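You operate a simulated robot arm through the tools that you are given. There is no shell and no other tool.

You run a simulated robot arm. Do the job below in one go: nothing can be reset, and whatever is moved stays where it is left.

JOB
Grease the middle of the lever arm, then swing it to its stop and back.
Fine: small flat brush, grease from the orange can, on the bending lever's arm; brush back in the black can; stops and dial stay. Set down upright: small flat brush. A coat counts when it lies all over at full strength: go over it till it gets no stronger.

It is judged by the outcome, as a careful person would: the job done as asked, and still so three seconds after it is handed in. It fails if anything else is knocked over, pushed out of place, dropped, spilled or broken.

ROBOT AND FRAMES
A 6-joint arm with a two-finger parallel gripper, fixed in place. Base frame: the origin is at the foot of the arm, x ahead of it, y to its left, z up; the work surface is at about z = 860. Readings come in mm, rad, newtons and seconds.
With the tool pointing down near the work surface it reaches from about 260 to 680 mm from the base axis. Its first joint turns from -1.152 to 1.152 rad. Payload 2.9 kg.
Tool frame: the origin (TCP) lies between the finger pads and is the grasp point; the fingertips stand 30 mm ahead of it; z points along the fingers, y is the line along which they close. Largest opening 110 mm; finger width 20, thickness 10; the body of the gripper, 48 by 112 mm, starts 55 mm behind the TCP.
Orientation is that of the tool frame in the base frame, as a unit quaternion [w, x, y, z]. With the fingers straight down and closing along the base's y, the tool's x points along the base's -x, its y along +y and its z along -z.

CONTROLS
- The arm moves only by the tool arm_command. Its argument "plan" is a list of rows, each a list of 7 numbers: the shift along the tool's x, y, z in units of 20 mm (1.0 is 20 mm), then the turn, a rotation vector about the tool's x, y, z in units of 8 degrees (1.0 is 8 degrees), then the finger opening in mm, from 0 to 110. In form: [[tx, ty, tz, ax, ay, az, jaw], ...]. A call has 1 to 20 rows; each row shifts and turns the commanded pose from where the row before left it, along the tool's axes as they then stand. A call with a number of a shift or a turn outside -1 to 1 is refused whole. A row lasts 0.2 s, in which the tool goes at most 50 mm and 0.15 rad; a call with a longer step from one row to the next is refused whole, and so is a gripper value outside its range. A pose out of reach is approached as far as the arm can. The call stops where the force on the tool passes 90 N (or 10 N more than at its start, if that is more) or the arm is blocked; 0.2 s more then pass. Each finger travels about 108 mm/s and halts on what it meets, pressing with about 36 N; the grip force reading is that of the motor and also rises with nothing between the fingers. The clock runs only during rows and for 0.2 s after the last one: add rows that do not move to give the fingers time. The reply holds the time, the measured pose of the TCP, the force on the tool along the base axes, the opening and the grip force, in the units named above and with some noise, with the torque about the TCP (base axes, N m) and any sound that the robot's microphone picked up.
- Cameras (640 x 400 px; columns grow to the right, rows downward): "scene" is fixed at [90.8, 455.3, 1371.2]; the picture's right is [-0.64, -0.76, 0.00], its down [-0.44, 0.37, -0.82] and it looks along [0.63, -0.53, -0.57] (base axes); focal length 214 px, centre (320, 200). "wrist" rides on the gripper at [73, 17, -103] in the tool frame; the picture's right is [-0.23, 0.97, 0.00], its down [-0.76, -0.18, -0.62] and it looks along [-0.61, -0.14, 0.78] (tool axes); focal length 222 px, centre (320, 200). There is no depth. A picture from a camera that has moved, and an enlarged one, comes with that camera's place and axes in the base frame and with its lens. The place of the scene camera against the robot may be out by one fixed shift of up to 25 mm in any direction.
- get_image(camera): a new picture of that camera. It takes no simulated time.
- close_up(camera, box): a new picture of the part [left, top, right, bottom] of that camera's present view, enlarged. It takes no simulated time.
- hand_in(): hands the job in; it is judged then, once.

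Places have to be worked out from the pictures, the camera data and where the tool is seen. Open the gripper and draw the arm clear of the work before you hand the job in, unless the task says otherwise.

The tools are called after "Request:" as name(argument=value, ...) on one line, values as JSON. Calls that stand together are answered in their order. arm_command: Moves the arm, as the interface text tells. Its arguments: {"type":"object","properties":{"plan":{"type":"array","items":{"type":"array","items":{"type":"number"}}}},"required":["plan"]} The other tools are called the same way: get_image (camera) takes a picture; close_up (camera, box) takes an enlarged picture of a part of a camera's view; hand_in () hands the job in.

At the start:

```text
t: 0.0
position: [296.9, 111.0, 1317.7]
orientation: [0.001, 0.0, 1.0, 0.001]
wrist_force: [0.0, -0.4, 0.3]
torque: [-0.06, -0.01, 0.02]
opening: 110.0
grip_force: 0.1
```

scene: 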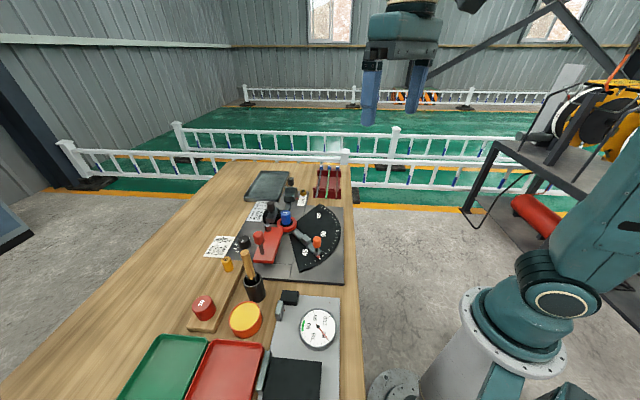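
wrist: 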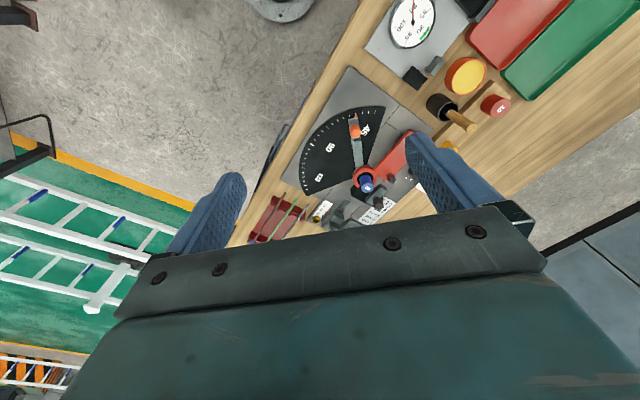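

I start by looking closely at the work area in both views before moving.

Request:
close_up(camera="scene", box=[220, 180, 360, 290])

Request:
close_up(camera="scene", box=[180, 240, 350, 350])

Request:
close_up(camera="wrist", box=[280, 60, 440, 240])

Request:
close_up(camera="wrist", box=[380, 0, 540, 150])

```text
3.64 times, centred on (290, 235) of scene
camera zoom: at [90.8, 455.3, 1371.2], right [-0.64, -0.76, 0.0], down [-0.44, 0.37, -0.82], along [0.63, -0.53, -0.57], focal length 780 px, centre (429, 73)
```

zoom: 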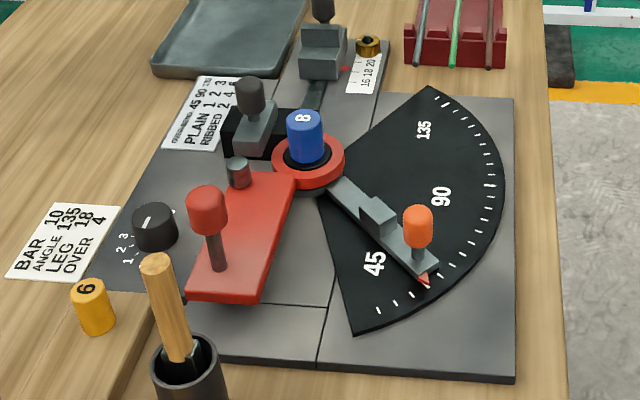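

```text
3.64 times, centred on (265, 295) of scene
camera zoom: at [90.8, 455.3, 1371.2], right [-0.64, -0.76, 0.0], down [-0.44, 0.37, -0.82], along [0.63, -0.53, -0.57], focal length 780 px, centre (520, -146)
```

zoom: 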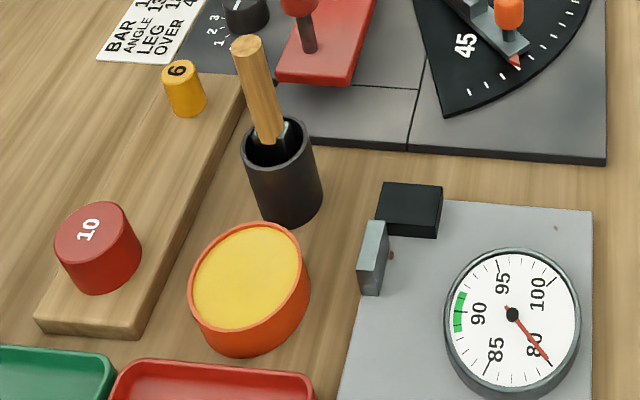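

```text
2.22 times, centred on (360, 150) of wrist
camera zoom: at [225.0, 127.4, 1421.6], right [0.23, 0.97, 0.0], down [0.76, -0.18, 0.62], along [0.61, -0.14, -0.78], focal length 494 px, centre (231, 311)
```

zoom: 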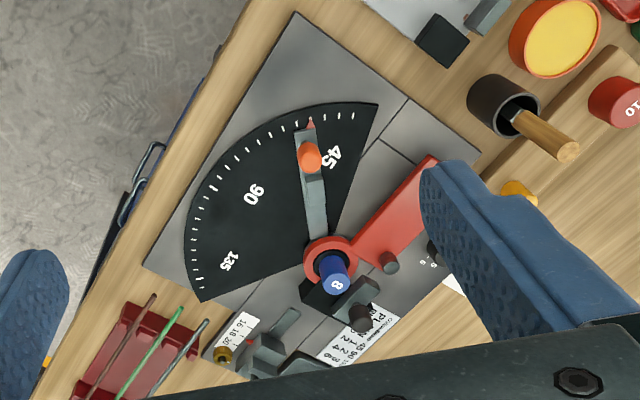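

```text
2.67 times, centred on (460, 75) of wrist
camera zoom: at [225.0, 127.4, 1421.6], right [0.23, 0.97, 0.0], down [0.76, -0.18, 0.62], along [0.61, -0.14, -0.78], focal length 592 px, centre (-53, 533)
```

zoom: 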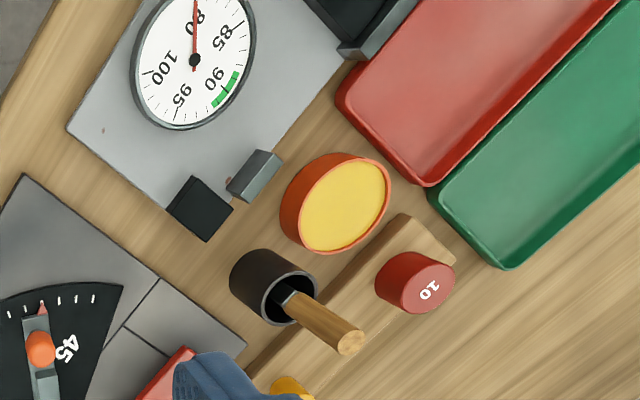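

The red bending lever pivots near (586,174). The brush stands in the black can near (436,362), and the orange can is near (385,412). I'll move the arm to a higher point closer in for a better view; it's well above everything.

Request:
arm_command(plan=[[-0.515, 0.945, 0.84, 0, 0, 0, 110], [-0.515, 0.945, 0.84, 0, 0, 0, 110], [-0.515, 0.945, 0.84, 0, 0, 0, 110], [-0.515, 0.945, 0.84, 0, 0, 0, 110], [-0.515, 0.945, 0.84, 0, 0, 0, 110], [-0.515, 0.945, 0.84, 0, 0, 0, 110], [-0.515, 0.945, 0.84, 0, 0, 0, 110], [-0.515, 0.945, 0.84, 0, 0, 0, 110], [-0.515, 0.945, 0.84, 0, 0, 0, 110], [-0.515, 0.945, 0.84, 0, 0, 0, 110]])

Request:
get_image(camera="wrist")

Request:
get_image(camera="scene")

```text
t: 2.2
position: [401.8, 301.1, 1150.7]
orientation: [0.001, 0.0, 1.0, 0.001]
wrist_force: [-0.1, 0.3, 0.1]
torque: [-0.01, 0.02, -0.04]
opening: 110.0
grip_force: 0.2
```

```text
taken
camera wrist: at [328.3, 316.5, 1253.8], right [0.23, 0.97, 0.0], down [0.76, -0.18, 0.62], along [0.61, -0.14, -0.78], focal length 222 px, centre (320, 200)
```

wrist: 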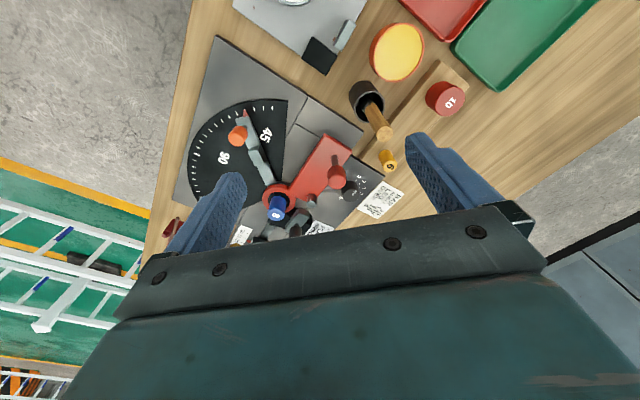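

```text
taken
```

scene: 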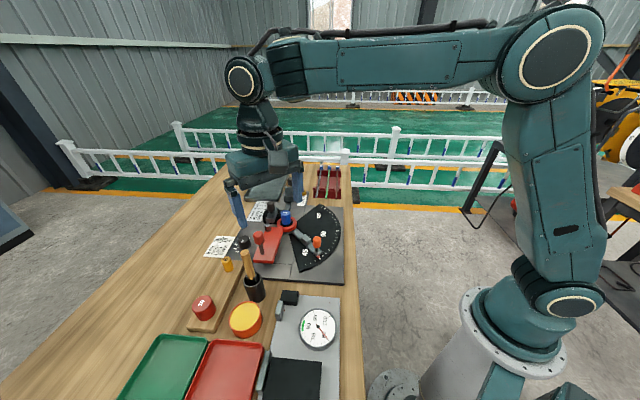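

The view is clear, so I'll zoom in on the lever, the stop arm and the cans.

Request:
close_up(camera="wrist", box=[180, 80, 400, 245])

Request:
close_up(camera="wrist", box=[330, 10, 480, 180])

Request:
close_up(camera="scene", box=[220, 225, 290, 310])

Request:
close_up(camera="wrist", box=[245, 125, 365, 245])

```text
2.42 times, centred on (290, 162) of wrist
camera zoom: at [328.3, 316.5, 1253.8], right [0.23, 0.97, 0.0], down [0.76, -0.18, 0.62], along [0.61, -0.14, -0.78], focal length 538 px, centre (393, 291)
```

zoom: 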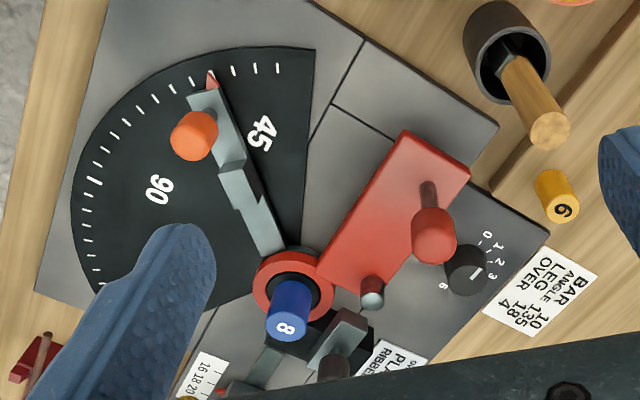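

```text
2.35 times, centred on (405, 95) of wrist
camera zoom: at [328.3, 316.5, 1253.8], right [0.23, 0.97, 0.0], down [0.76, -0.18, 0.62], along [0.61, -0.14, -0.78], focal length 523 px, centre (120, 447)
```

zoom: 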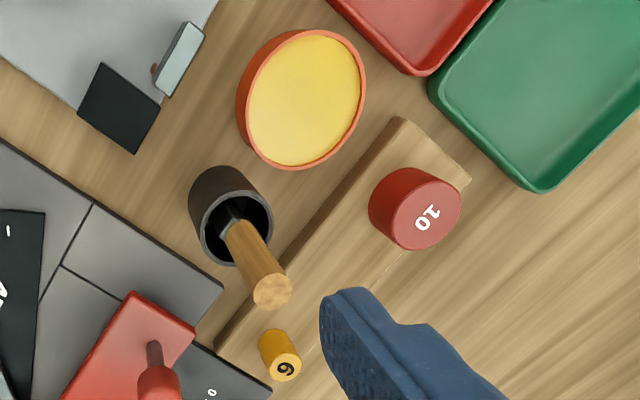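

```text
4.71 times, centred on (255, 268) of scene
camera zoom: at [90.8, 455.3, 1371.2], right [-0.64, -0.76, 0.0], down [-0.44, 0.37, -0.82], along [0.63, -0.53, -0.57], focal length 1009 px, centre (626, -118)
```

zoom: 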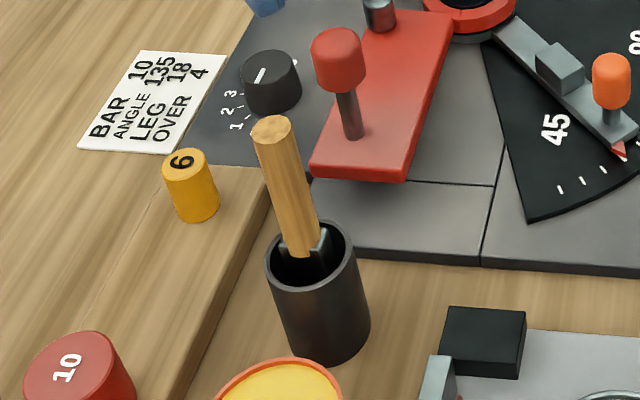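

```text
3.33 times, centred on (305, 185) of wrist
camera zoom: at [328.3, 316.5, 1253.8], right [0.23, 0.97, 0.0], down [0.76, -0.18, 0.62], along [0.61, -0.14, -0.78], focal length 740 px, centre (370, 250)
```

zoom: 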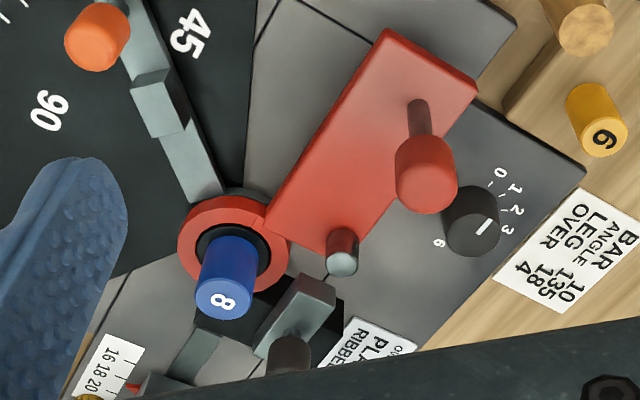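

The handle is near-vertical at about (441,366), with its top at z≈1014. The can rim is near z≈917 and the lever arm's top near z≈895. Next I'll put the wrist camera almost straight above the can to see which way the flat brush faces.

Request:
arm_command(plan=[[-0.98, 0.44, 0.8, 0, 0, 0, 110], [-0.98, 0.44, 0.8, 0, 0, 0, 110], [-0.98, 0.44, 0.8, 0, 0, 0, 110], [-0.98, 0.44, 0.8, 0, 0, 0, 110], [-0.98, 0.44, 0.8, 0, 0, 0, 110]])

Request:
get_image(camera="wrist")

Request:
close_up(camera="wrist", box=[230, 0, 430, 130])

```text
t: 3.4
position: [500.0, 345.1, 1071.9]
orientation: [0.0, 0.0, 1.0, 0.0]
wrist_force: [0.2, -0.3, -0.3]
torque: [0.0, 0.03, 0.02]
opening: 109.9
grip_force: 0.1
```

```text
taken
camera wrist: at [427.1, 361.1, 1174.1], right [0.23, 0.97, 0.0], down [0.76, -0.18, 0.62], along [0.61, -0.14, -0.78], focal length 222 px, centre (320, 200)
```

wrist: 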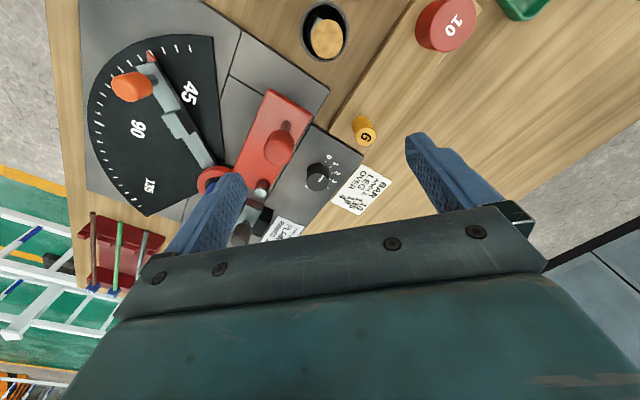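

```text
3.08 times, centred on (330, 65) of wrist
camera zoom: at [427.1, 361.1, 1174.1], right [0.23, 0.97, 0.0], down [0.76, -0.18, 0.62], along [0.61, -0.14, -0.78], focal length 684 px, centre (289, 615)
```

zoom: 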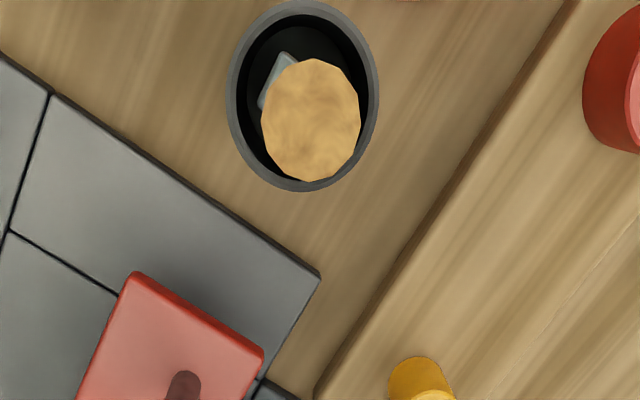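

The handle's top centre is about (437,364.5) and the can is centred there too. The ferrule's wide side seems to run along the same diagonal as the lever. I'll move over the handle with the jaw narrowed to 60.

Request:
arm_command(plan=[[0.7875, 0.2425, 0, 0, 0, 0, 60], [0.7875, 0.2425, 0, 0, 0, 0, 60], [0.7875, 0.2425, 0, 0, 0, 0, 60], [0.7875, 0.2425, 0, 0, 0, 0, 60], [0, 0, 0, 0, 0, 0, 60]])

Request:
get_image(camera="wrist")

Request:
close_up(camera="scene", box=[200, 180, 320, 310])

```text
t: 4.6
position: [433.8, 363.9, 1070.8]
orientation: [0.0, 0.001, 1.0, 0.001]
wrist_force: [0.2, -0.1, -0.6]
torque: [0.02, 0.03, -0.04]
opening: 59.9
grip_force: 0.0
```

```text
taken
camera wrist: at [363.0, 380.3, 1174.2], right [0.23, 0.97, 0.0], down [0.76, -0.18, 0.62], along [0.61, -0.14, -0.78], focal length 222 px, centre (320, 200)
```

wrist: 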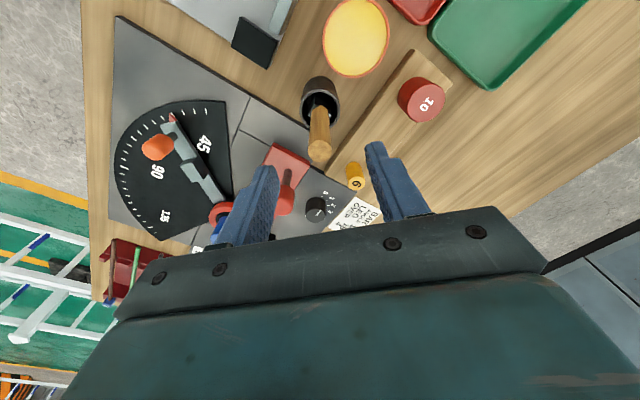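

```text
3.08 times, centred on (260, 245) of scene
camera zoom: at [90.7, 455.3, 1371.2], right [-0.64, -0.76, 0.0], down [-0.44, 0.37, -0.82], along [0.63, -0.53, -0.57], focal length 660 px, centre (505, 62)
```

zoom: 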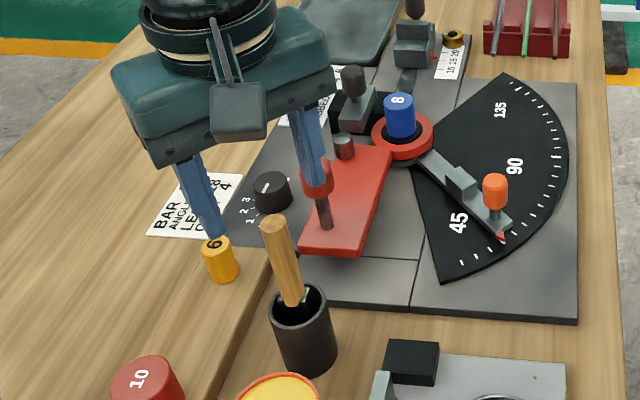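

The handle sits centred between the fingers, at about (438,363). I'll go down to TCP z≈972, with the tips above the rim, and then look before closing.

Request:
arm_command(plan=[[0, 0, 0.99, 0, 0, 0, 60], [0, 0, 0.99, 0, 0, 0, 60], [0, 0, 0.99, 0, 0, 0, 60], [0, 0, 0.99, 0, 0, 0, 60], [0, 0, 0.99, 0, 0, 0, 60], [0, 0, 0, 0, 0, 0, 60]])

Request:
get_image(camera="wrist")

Request:
close_up(camera="scene", box=[200, 180, 320, 310])

```text
t: 6.0
position: [435.6, 364.5, 971.6]
orientation: [0.001, 0.0, 1.0, 0.001]
wrist_force: [-0.4, -0.5, 0.3]
torque: [0.02, 0.0, 0.01]
opening: 60.1
grip_force: 0.0
```

```text
taken
camera wrist: at [363.5, 380.4, 1074.4], right [0.23, 0.97, 0.0], down [0.76, -0.18, 0.62], along [0.61, -0.14, -0.78], focal length 222 px, centre (320, 200)
```

wrist: 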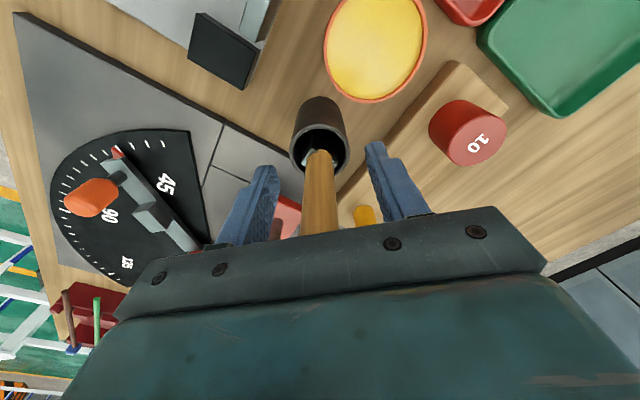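

```text
3.08 times, centred on (260, 245) of scene
camera zoom: at [90.8, 455.3, 1371.2], right [-0.64, -0.76, 0.0], down [-0.44, 0.37, -0.82], along [0.63, -0.53, -0.57], focal length 660 px, centre (505, 62)
```

zoom: 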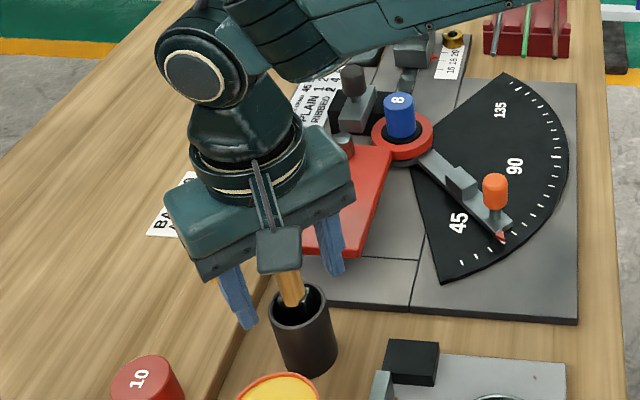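

The handle is between the fingers. I'll look at the ferrule in the can and close the jaw.

Request:
close_up(camera="wrist", box=[270, 85, 370, 185])

Request:
arm_command(plan=[[0, 0, 0, 0, 0, 0, 30], [0, 0, 0, 0, 0, 0, 10], [0, 0, 0, 0, 0, 0, 5], [0, 0, 0, 0, 0, 0, 5]])

Request:
close_up(camera="wrist", box=[240, 85, 400, 245])

```text
4.00 times, centred on (320, 135) of wrist
camera zoom: at [363.5, 380.4, 1074.4], right [0.23, 0.97, 0.0], down [0.76, -0.18, 0.62], along [0.61, -0.14, -0.78], focal length 888 px, centre (320, 460)
```

zoom: 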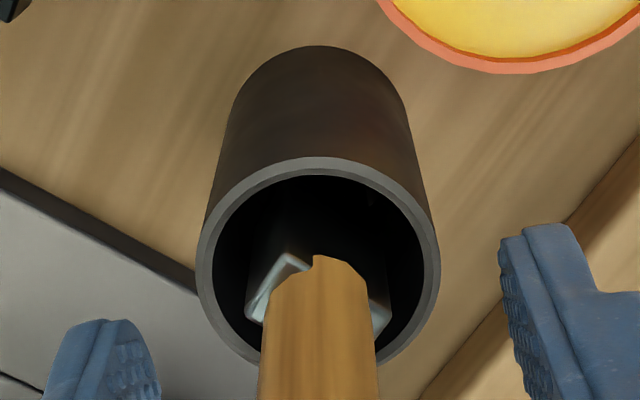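

```text
t: 7.0
position: [435.3, 364.6, 970.5]
orientation: [0.001, 0.0, 1.0, 0.001]
wrist_force: [0.8, -0.8, 1.1]
torque: [0.0, -0.03, 0.0]
opening: 24.0
grip_force: 36.1
```

```text
2.50 times, centred on (320, 165) of wrist
camera zoom: at [363.5, 380.3, 1074.8], right [0.23, 0.97, 0.0], down [0.76, -0.18, 0.62], along [0.61, -0.14, -0.78], focal length 555 px, centre (320, 288)
```

zoom: 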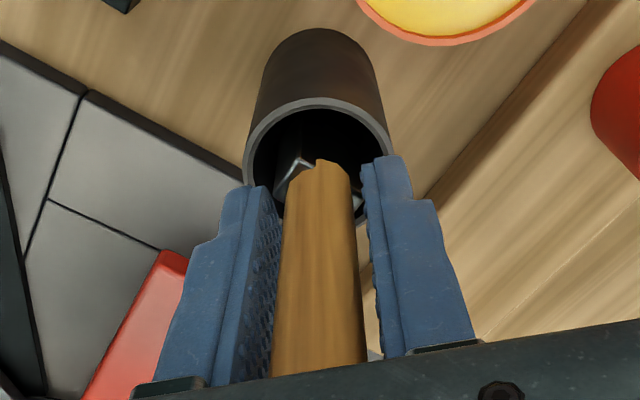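

The grip holds at 24 mm and 36 N. I'll lift the brush straight up about 90 mm and look at its head.

Request:
arm_command(plan=[[0, 0, -0.4, 0, 0, 0, 5], [0, 0, -0.8, 0, 0, 0, 5], [0, 0, -0.8, 0, 0, 0, 5], [0, 0, -0.8, 0, 0, 0, 5], [0, 0, -0.8, 0, 0, 0, 5], [0, 0, -0.8, 0, 0, 0, 5], [0, 0, -0.4, 0, 0, 0, 5]])

Request:
close_up(camera="scene", box=[200, 190, 320, 310])

Request:
close_up(camera="wrist", box=[240, 50, 400, 245])

```text
t: 8.6
position: [435.1, 363.9, 1067.9]
orientation: [0.001, 0.0, 1.0, 0.0]
wrist_force: [-0.5, -0.6, -1.3]
torque: [-0.03, 0.04, 0.02]
opening: 23.6
grip_force: 36.5
```

```text
3.33 times, centred on (260, 250) of scene
camera zoom: at [90.8, 455.3, 1371.2], right [-0.64, -0.76, 0.0], down [-0.44, 0.37, -0.82], along [0.63, -0.53, -0.57], focal length 715 px, centre (520, 33)
```

zoom: 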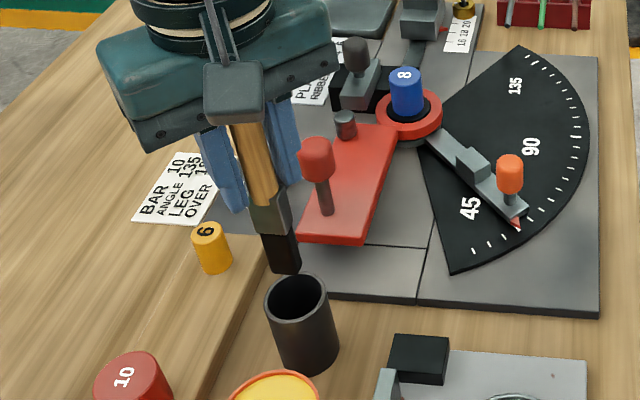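

```text
2.05 times, centred on (320, 148) of wrist
camera zoom: at [363.4, 379.8, 1171.4], right [0.23, 0.97, 0.0], down [0.76, -0.18, 0.62], along [0.61, -0.14, -0.78], focal length 456 px, centre (320, 308)
```

zoom: 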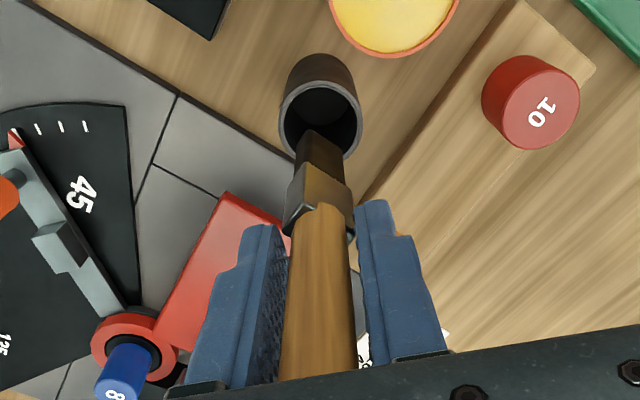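

The brush is clear of the can, with black bristles and the tip about 110 mm below the TCP. I'll zoom in on the bristles for size and flat direction.

Request:
close_up(camera="wrist", box=[290, 95, 350, 175])

Request:
close_up(camera="scene", box=[235, 225, 300, 280])

Request:
close_up(camera="wrist", box=[240, 0, 480, 110])

```text
5.00 times, centred on (320, 135) of wrist
camera zoom: at [363.4, 379.8, 1171.4], right [0.23, 0.97, 0.0], down [0.76, -0.18, 0.62], along [0.61, -0.14, -0.78], focal length 1111 px, centre (320, 525)
```

zoom: 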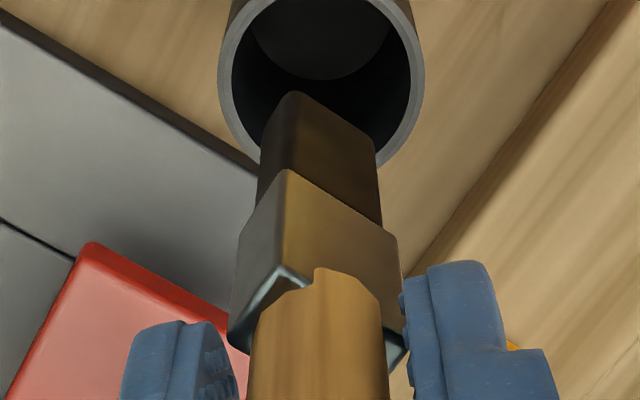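

```text
7.27 times, centred on (268, 252) of scene
camera zoom: at [90.8, 455.3, 1371.2], right [-0.64, -0.76, 0.0], down [-0.44, 0.37, -0.82], along [0.63, -0.53, -0.57], focal length 1560 px, centre (702, -182)
```

zoom: 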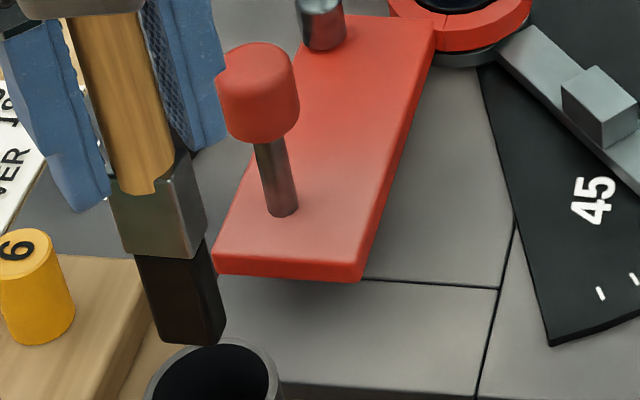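

```text
2.67 times, centred on (360, 55) of wrist
camera zoom: at [363.4, 379.8, 1171.4], right [0.23, 0.97, 0.0], down [0.76, -0.18, 0.62], along [0.61, -0.14, -0.78], focal length 592 px, centre (213, 587)
```

zoom: 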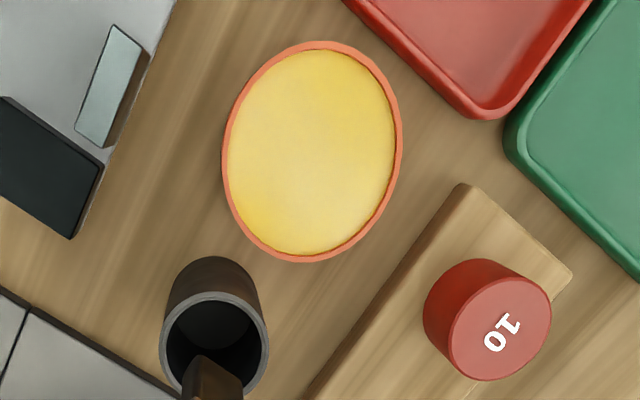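

The bristle block is about 22 × 14 mm, with its wide side already across the lever's axis. The orange can's grease is centred at about (383,414), with its rim near z≈897. I'll move over it and come down to just above the grease.

Request:
arm_command(plan=[[0.7, 0.6375, 0, 0, 0, 0, 5], [0.7, 0.6375, 0, 0, 0, 0, 5], [0.7, 0.6375, 0, 0, 0, 0, 5], [0.7, 0.6375, 0, 0, 0, 0, 5], [0, 0, 0.7, 0, 0, 0, 5], [0, 0, 0.7, 0, 0, 0, 5], [0, 0, 0.7, 0, 0, 0, 5], [0, 0, 0.3, 0, 0, 0, 5], [0, 0, 0, 0, 0, 0, 5]])

Request:
close_up(camera="scene", box=[190, 230, 310, 350])

Request:
close_up(camera="wrist", box=[240, 50, 400, 210])

```text
t: 10.6
position: [378.8, 414.4, 1020.0]
orientation: [0.001, 0.0, 1.0, 0.001]
wrist_force: [1.3, 0.5, -0.6]
torque: [0.02, 0.01, 0.01]
opening: 23.6
grip_force: 35.2
```

```text
3.33 times, centred on (250, 290) of scene
camera zoom: at [90.8, 455.3, 1371.2], right [-0.64, -0.76, 0.0], down [-0.44, 0.37, -0.82], along [0.63, -0.53, -0.57], focal length 715 px, centre (553, -100)
```

zoom: 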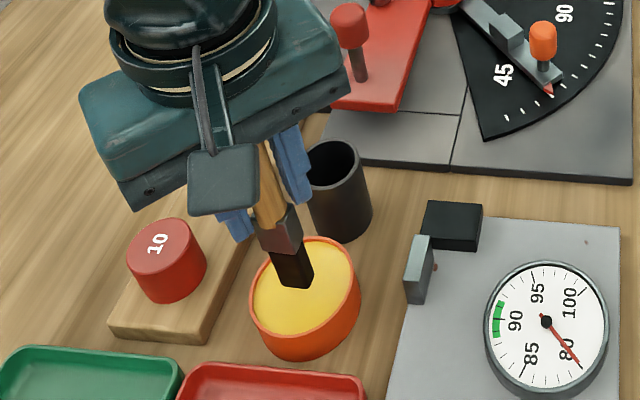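

```text
2.50 times, centred on (320, 130) of wrist
camera zoom: at [307.5, 431.1, 1122.8], right [0.23, 0.97, 0.0], down [0.76, -0.18, 0.62], along [0.61, -0.14, -0.78], focal length 555 px, centre (320, 375)
```

zoom: 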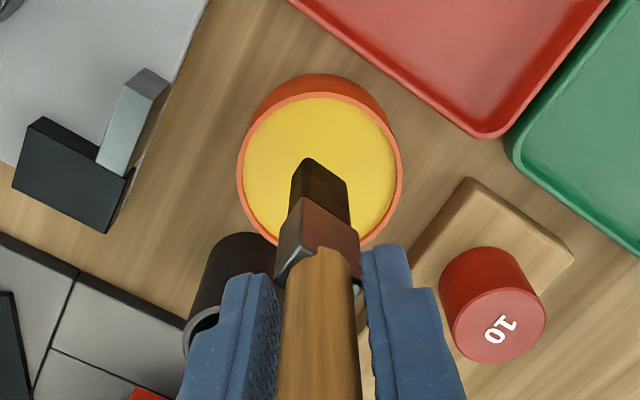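

The tip is over the middle of the grease. I'll lower it gently in small steps, watching the force.

Request:
arm_command(plan=[[0, 0, 0.3, 0, 0, 0, 5], [0, 0, 0.3, 0, 0, 0, 5], [0, 0, 0.2, 0, 0, 0, 5], [0, 0, 0, 0, 0, 0, 5]])

Request:
close_up(camera="scene", box=[210, 270, 280, 350])

Request:
close_up(camera="wrist", box=[270, 70, 370, 170])

```text
t: 11.6
position: [378.8, 414.6, 1003.3]
orientation: [0.0, 0.0, 1.0, 0.001]
wrist_force: [0.0, 0.3, 0.0]
torque: [0.01, 0.0, 0.02]
opening: 23.5
grip_force: 35.9
```

```text
5.00 times, centred on (245, 310) of scene
camera zoom: at [90.8, 455.3, 1371.2], right [-0.64, -0.76, 0.0], down [-0.44, 0.37, -0.82], along [0.63, -0.53, -0.57], focal length 1072 px, centre (695, -350)
```

zoom: 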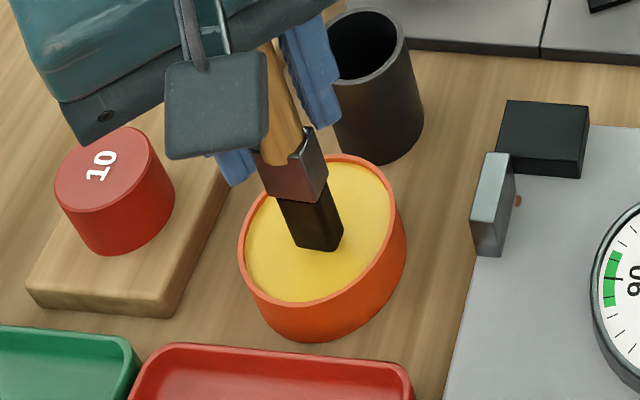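

```text
4.00 times, centred on (320, 120) of wrist
camera zoom: at [307.6, 431.0, 1107.0], right [0.23, 0.97, 0.0], down [0.76, -0.18, 0.62], along [0.61, -0.14, -0.78], focal length 888 px, centre (320, 520)
```

zoom: 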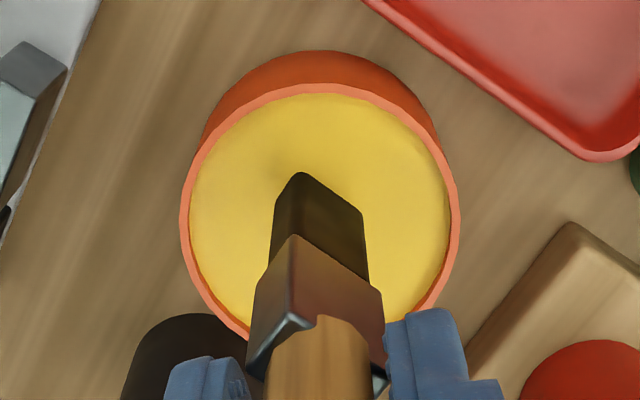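

The faint shadow next to the tip shows it is almost at the surface. I'll lower it in a few more small steps.

Request:
arm_command(plan=[[0, 0, 0.15, 0, 0, 0, 5], [0, 0, 0.15, 0, 0, 0, 5], [0, 0, 0.1, 0, 0, 0, 5], [0, 0, 0, 0, 0, 0, 5]])

Request:
close_up(camera="scene", box=[210, 270, 280, 350])

Request:
close_up(camera="wrist", box=[270, 70, 370, 170])

```text
t: 12.6
position: [380.3, 415.0, 997.9]
orientation: [0.003, 0.0, 1.0, 0.003]
wrist_force: [-2.7, -1.0, 25.5]
torque: [-0.09, 0.21, 0.15]
opening: 23.7
grip_force: 36.2
```

```text
5.00 times, centred on (245, 310) of scene
camera zoom: at [90.4, 454.9, 1371.3], right [-0.64, -0.76, 0.0], down [-0.44, 0.37, -0.82], along [0.63, -0.53, -0.57], focal length 1072 px, centre (695, -350)
```

zoom: 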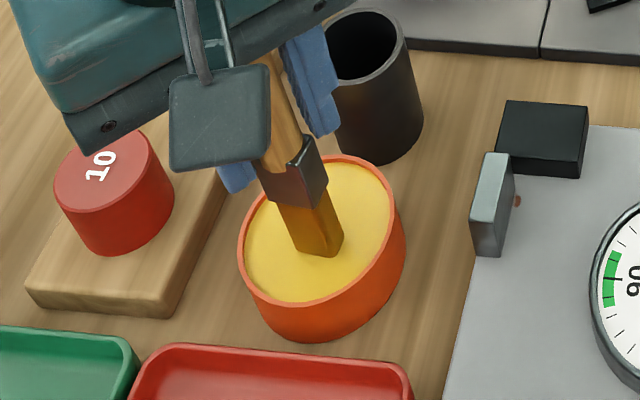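

```text
4.00 times, centred on (320, 120) of wrist
camera zoom: at [307.6, 431.2, 1101.3], right [0.23, 0.97, 0.01], down [0.76, -0.18, 0.63], along [0.61, -0.14, -0.78], focal length 888 px, centre (320, 520)
```

zoom: 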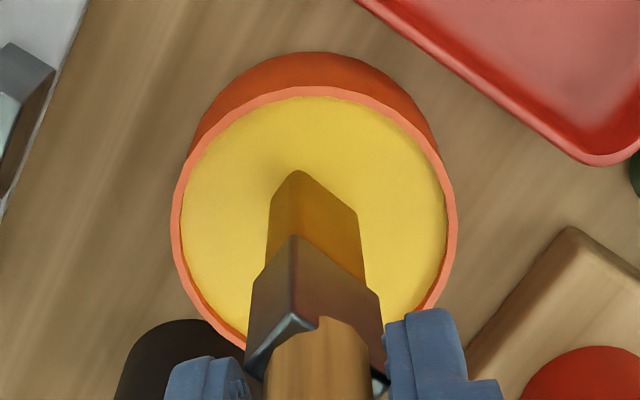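

The bristles have turned yellow, so the brush is loaded, and the force is 25 N at the surface. I'll lift well above knob height, move over the lever's middle and check the arm geometry from there.

Request:
arm_command(plan=[[0, 0, -0.4, 0, 0, 0, 5], [0, 0, -0.8, 0, 0, 0, 5], [0, 0, -1, 0, 0, 0, 5], [0, 0, -1, 0, 0, 0, 5], [0, 0, -1, 0, 0, 0, 5], [0, 0, -1, 0, 0, 0, 5], [0, 0, -0.8, 0, 0, 0, 5], [-0.79, -0.775, 0, 0, 0, 0, 5], [-0.79, -0.775, 0, 0, 0, 0, 5], [-0.79, -0.775, 0, 0, 0, 0, 5], [-0.79, -0.775, 0, 0, 0, 0, 5], [-0.79, -0.775, 0, 0, 0, 0, 5], [-0.79, -0.775, 0, 0, 0, 0, 5], [-0.79, -0.775, 0, 0, 0, 0, 5], [-0.79, -0.775, 0, 0, 0, 0, 5], [-0.79, -0.775, 0, 0, 0, 0, 5], [-0.79, -0.775, 0, 0, 0, 0, 5], [0, 0, 0, 0, 0, 0, 5]])

Request:
get_image(camera="wrist")

Request:
close_up(camera="wrist", box=[220, 60, 420, 210])

Request:
close_up(camera="scene", box=[220, 190, 320, 290])

```text
t: 16.4
position: [535.5, 260.8, 1114.4]
orientation: [0.001, 0.0, 1.0, 0.001]
wrist_force: [0.2, 0.5, -0.1]
torque: [0.0, 0.01, -0.01]
opening: 17.4
grip_force: 36.6
```

```text
taken
camera wrist: at [464.2, 276.0, 1218.4], right [0.23, 0.97, 0.0], down [0.76, -0.18, 0.62], along [0.61, -0.14, -0.78], focal length 222 px, centre (320, 200)
```

wrist: 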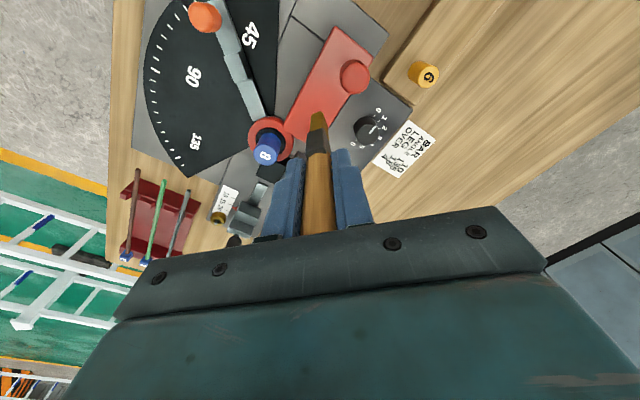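

```text
2.67 times, centred on (320, 135) of wrist
camera zoom: at [464.2, 276.0, 1218.4], right [0.23, 0.97, 0.0], down [0.76, -0.18, 0.62], along [0.61, -0.14, -0.78], focal length 592 px, centre (320, 373)
```

zoom: 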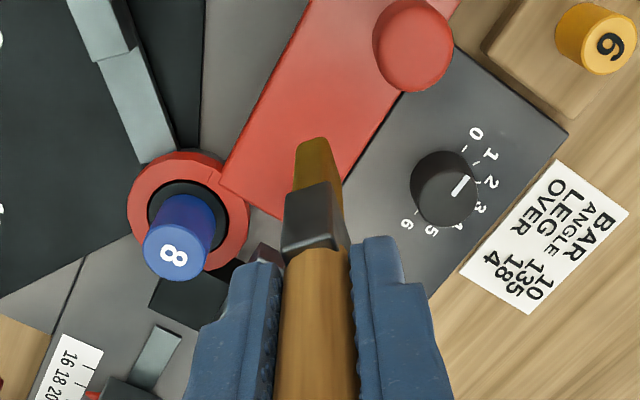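

```text
4.00 times, centred on (270, 240) of scene
camera zoom: at [90.8, 455.3, 1371.2], right [-0.64, -0.76, 0.0], down [-0.44, 0.37, -0.82], along [0.63, -0.53, -0.57], focal length 858 px, centre (520, 40)
```

zoom: 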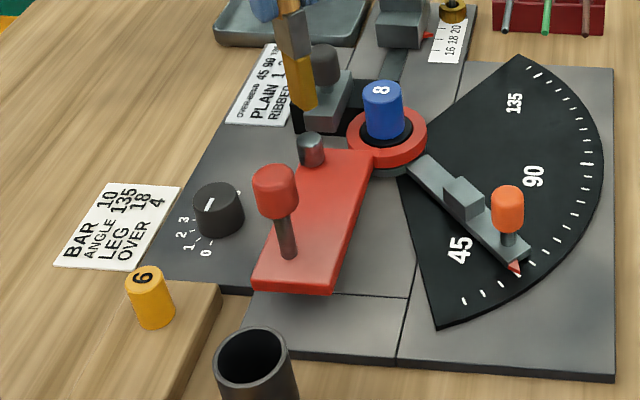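

The opening has gone from 23.6 to 17.4, so the flat handle turned in the grip to lie along the fingers. It is still firmly held at 36 N. I'll check how the bristles sit now.

Request:
close_up(camera="wrist", box=[285, 100, 355, 170])

Request:
close_up(camera="scene", box=[240, 165, 310, 225])

Request:
close_up(camera="wrist", box=[280, 10, 400, 140])

```text
5.71 times, centred on (320, 135) of wrist
camera zoom: at [464.2, 276.0, 1218.4], right [0.23, 0.97, 0.0], down [0.76, -0.18, 0.62], along [0.61, -0.14, -0.78], focal length 1269 px, centre (320, 571)
```

zoom: 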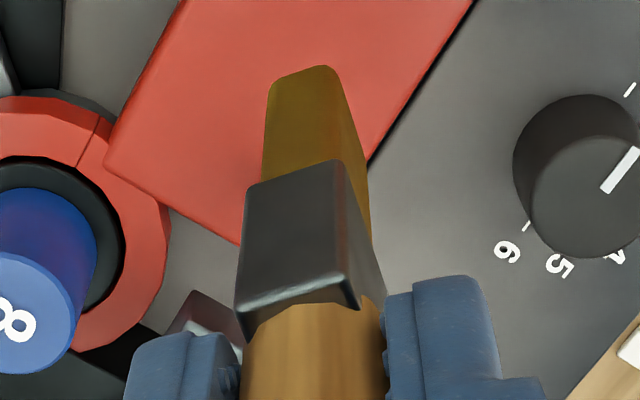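

```text
6.67 times, centred on (275, 195) of scene
camera zoom: at [90.8, 455.3, 1371.2], right [-0.64, -0.76, 0.0], down [-0.44, 0.37, -0.82], along [0.63, -0.53, -0.57], focal length 1430 px, centre (620, 233)
```

zoom: 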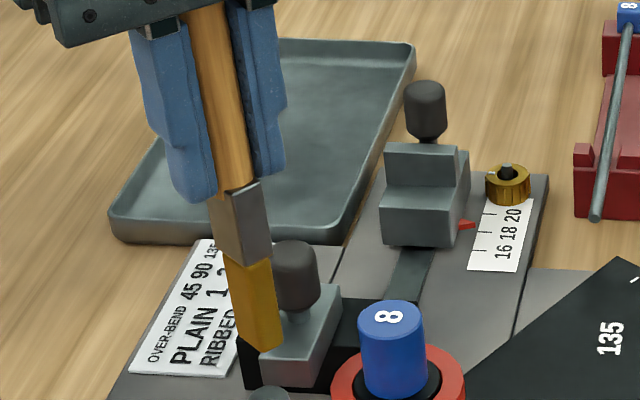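

```text
3.08 times, centred on (340, 75) of wrist
camera zoom: at [464.2, 276.0, 1218.4], right [0.23, 0.97, 0.0], down [0.76, -0.18, 0.62], along [0.61, -0.14, -0.78], focal length 684 px, centre (258, 585)
```

zoom: 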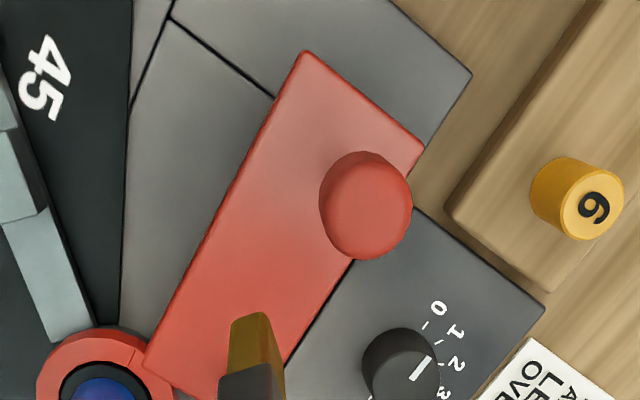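

With the newest view at z≈895, the lever arm runs along 136° and is about 57 mm wide and 139 mm long, with its centre near (543,265). The stem stands at (518,301) with a 31 mm knob topping out near z≈961, and the pin is at (593,240). The bristle block now lies 22 mm along x and 12 mm along y, offset (+4,-2) from the TCP, so I'll move above the inner end of the middle zone and lower to just clear of the arm.

Request:
arm_command(plan=[[-0.56, -0.295, 0, 0, 0, 0, 5], [-0.56, -0.295, 0, 0, 0, 0, 5], [0, 0, 1, 0, 0, 0, 5], [0, 0, 1, 0, 0, 0, 5], [0, 0, 1, 0, 0, 0, 5], [0, 0, 1, 0, 0, 0, 5], [0, 0, 0.9, 0, 0, 0, 5], [0, 0, 0, 0, 0, 0, 5]])

Request:
close_up(camera="scene", box=[230, 190, 310, 270])

Request:
close_up(camera="wrist", box=[240, 20, 400, 180])

```text
t: 18.2
position: [559.9, 247.9, 1017.6]
orientation: [0.002, 0.001, 1.0, 0.001]
wrist_force: [-0.1, 0.0, -0.6]
torque: [-0.01, 0.02, -0.01]
opening: 17.0
grip_force: 35.8
```

```text
5.00 times, centred on (270, 230) of scene
camera zoom: at [90.8, 455.3, 1371.2], right [-0.64, -0.76, 0.0], down [-0.44, 0.37, -0.82], along [0.63, -0.53, -0.57], focal length 1072 px, centre (570, 50)
```

zoom: 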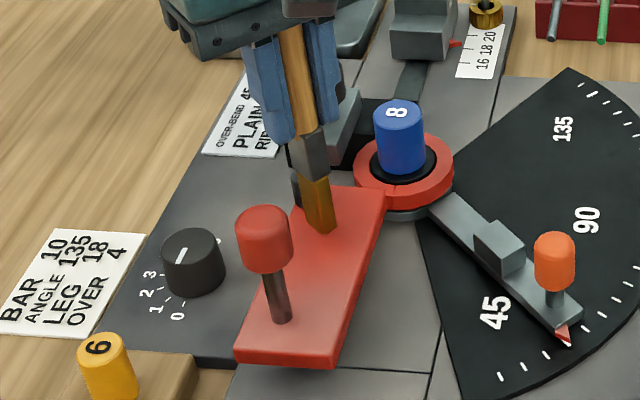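

```text
2.50 times, centred on (320, 100) of wrist
camera zoom: at [487.9, 264.1, 1120.8], right [0.23, 0.97, 0.0], down [0.76, -0.18, 0.62], along [0.61, -0.14, -0.78], focal length 555 px, centre (320, 450)
```

zoom: 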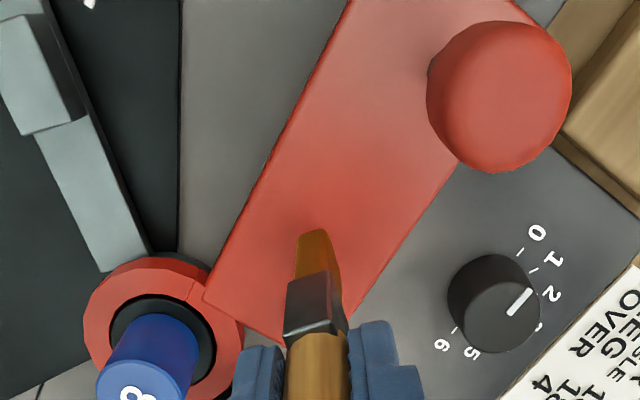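

The tip hangs just above the arm between the pin and the knob stem. I'll lower in small steps until it touches.

Request:
arm_command(plan=[[0, 0, 0.25, 0, 0, 0, 5], [0, 0, 0.2, 0, 0, 0, 5], [0, 0, 0.15, 0, 0, 0, 5], [0, 0, 0, 0, 0, 0, 5]])

Request:
close_up(camera="scene", box=[230, 190, 310, 270])

Request:
close_up(camera="wrist", box=[280, 60, 360, 160])

```text
t: 19.2
position: [560.4, 248.3, 1010.3]
orientation: [0.007, -0.001, 1.0, 0.004]
wrist_force: [-1.1, -3.5, 35.4]
torque: [-0.33, -0.19, -0.02]
opening: 17.2
grip_force: 35.4
```

```text
5.00 times, centred on (270, 230) of scene
camera zoom: at [90.1, 454.9, 1371.4], right [-0.64, -0.76, 0.0], down [-0.44, 0.37, -0.82], along [0.63, -0.53, -0.57], focal length 1072 px, centre (570, 50)
```

zoom: 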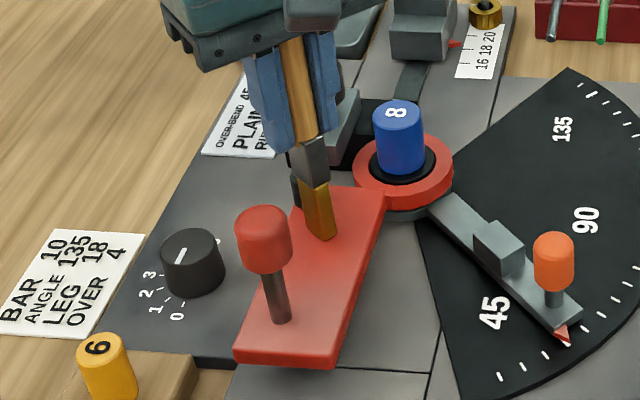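

```text
4.00 times, centred on (320, 110) of wrist
camera zoom: at [487.7, 263.8, 1113.3], right [0.23, 0.97, 0.01], down [0.75, -0.18, 0.63], along [0.62, -0.14, -0.78], focal length 888 px, centre (320, 560)
```

zoom: 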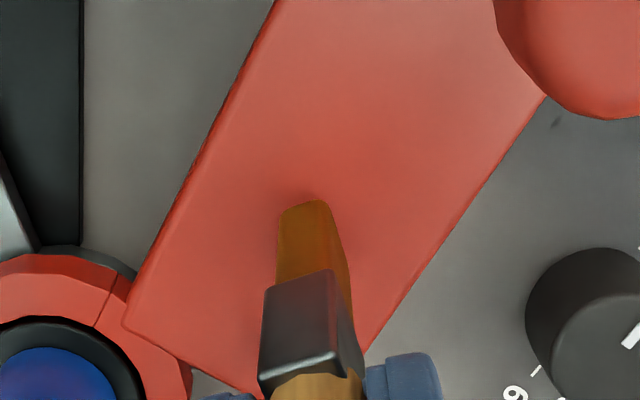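

Contact is firm at 35 N, with the TCP at about 1010. I'll ease off 3 mm, make one stroke out and back along the arm's centre lane, and check the result.

Request:
arm_command(plan=[[0, 0, -0.15, 0, 0, 0, 5], [0.42, 0.405, 0, 0, 0, 0, 5], [0.42, 0.405, 0, 0, 0, 0, 5], [0.42, 0.405, 0, 0, 0, 0, 5], [-0.42, -0.405, 0, 0, 0, 0, 5], [-0.42, -0.405, 0, 0, 0, 0, 5], [-0.42, -0.405, 0, 0, 0, 0, 5], [0, 0, 0, 0, 0, 0, 5]])

Request:
close_up(camera="wrist", box=[260, 20, 400, 160])

Request:
close_up(camera="scene", box=[240, 210, 310, 270])

```text
t: 21.0
position: [559.6, 249.2, 1011.0]
orientation: [0.002, -0.001, 1.0, 0.0]
wrist_force: [-1.7, 8.1, 21.8]
torque: [0.85, 0.06, 0.05]
opening: 17.4
grip_force: 35.9
```

```text
2.86 times, centred on (330, 90) of wrist
camera zoom: at [487.1, 265.1, 1113.6], right [0.23, 0.97, 0.0], down [0.76, -0.18, 0.63], along [0.61, -0.14, -0.78], focal length 635 px, centre (291, 514)
```

zoom: 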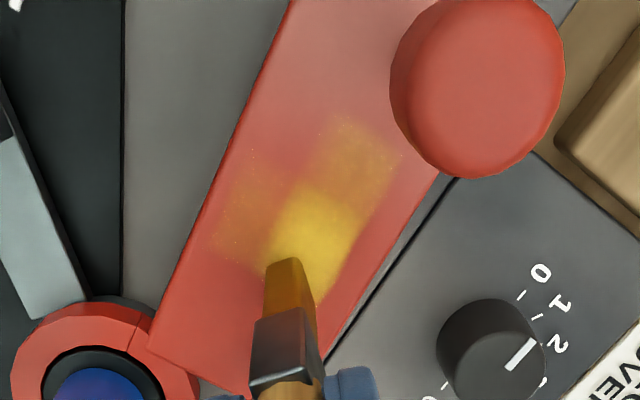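

```text
6.67 times, centred on (275, 240) of scene
camera zoom: at [90.3, 455.3, 1371.2], right [-0.64, -0.76, 0.0], down [-0.44, 0.37, -0.82], along [0.63, -0.53, -0.57], focal length 1430 px, centre (620, -67)
```

zoom: 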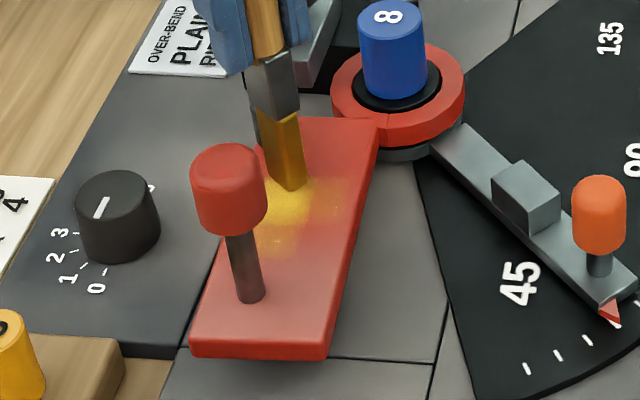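

The grease takes on the arm: the coat zone spans the arm's full width, about 54 mm around its middle, and appears as cells that fill in. The lever hasn't moved noticeably. I'll continue with the centre lane, then the left lane, lifting in between.

Request:
arm_command(plan=[[0.42, 0.405, 0, 0, 0, 0, 5], [0.42, 0.405, 0, 0, 0, 0, 5], [0.42, 0.405, 0, 0, 0, 0, 5], [-0.42, -0.405, 0, 0, 0, 0, 5], [-0.42, -0.405, 0, 0, 0, 0, 5], [-0.42, -0.405, 0, 0, 0, 0, 5], [0, 0, -0.5, 0, 0, 0, 5], [0.625, -0.65, 0, 0, 0, 0, 5], [0, 0, 0.5, 0, 0, 0, 5], [0.42, 0.405, 0, 0, 0, 0, 5], [0.42, 0.405, 0, 0, 0, 0, 5], [0.42, 0.405, 0, 0, 0, 0, 5], [-0.42, -0.405, 0, 0, 0, 0, 5], [-0.42, -0.405, 0, 0, 0, 0, 5], [-0.42, -0.405, 0, 0, 0, 0, 5], [0, 0, -0.5, 0, 0, 0, 5], [0, 0, 0, 0, 0, 0, 5]])

Request:
close_up(camera="wrist", box=[260, 20, 400, 160])

Request:
close_up(camera="scene", box=[240, 210, 310, 270])

```text
t: 24.6
position: [545.8, 235.2, 1017.2]
orientation: [0.0, -0.001, 1.0, 0.0]
wrist_force: [0.2, 0.1, -0.5]
torque: [-0.01, 0.03, 0.01]
opening: 17.3
grip_force: 36.0
```

```text
2.86 times, centred on (330, 90) of wrist
camera zoom: at [475.2, 251.5, 1121.2], right [0.23, 0.97, 0.0], down [0.76, -0.18, 0.62], along [0.61, -0.14, -0.78], focal length 635 px, centre (291, 514)
```

zoom: 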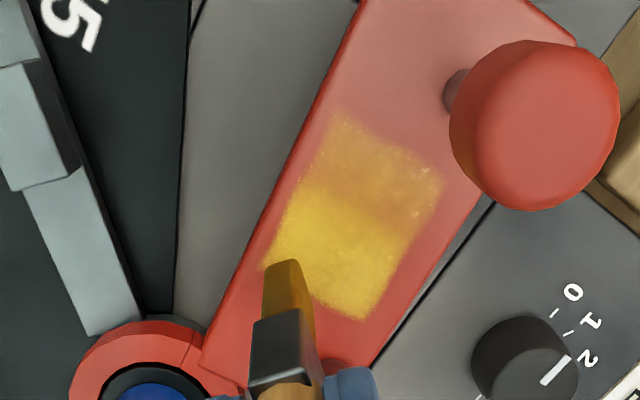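

```text
6.67 times, centred on (275, 240) of scene
camera zoom: at [90.8, 455.3, 1371.2], right [-0.64, -0.76, 0.0], down [-0.44, 0.37, -0.82], along [0.63, -0.53, -0.57], focal length 1430 px, centre (620, -67)
```

zoom: 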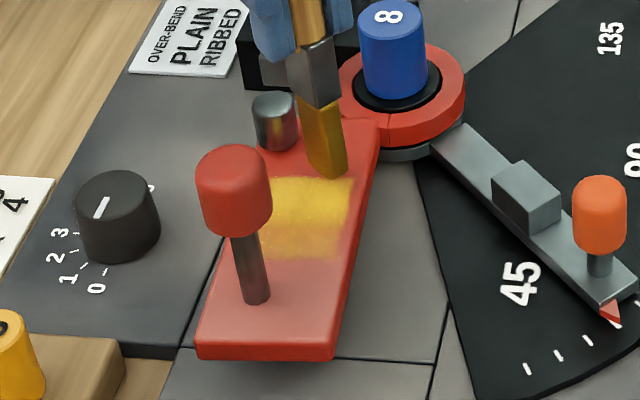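

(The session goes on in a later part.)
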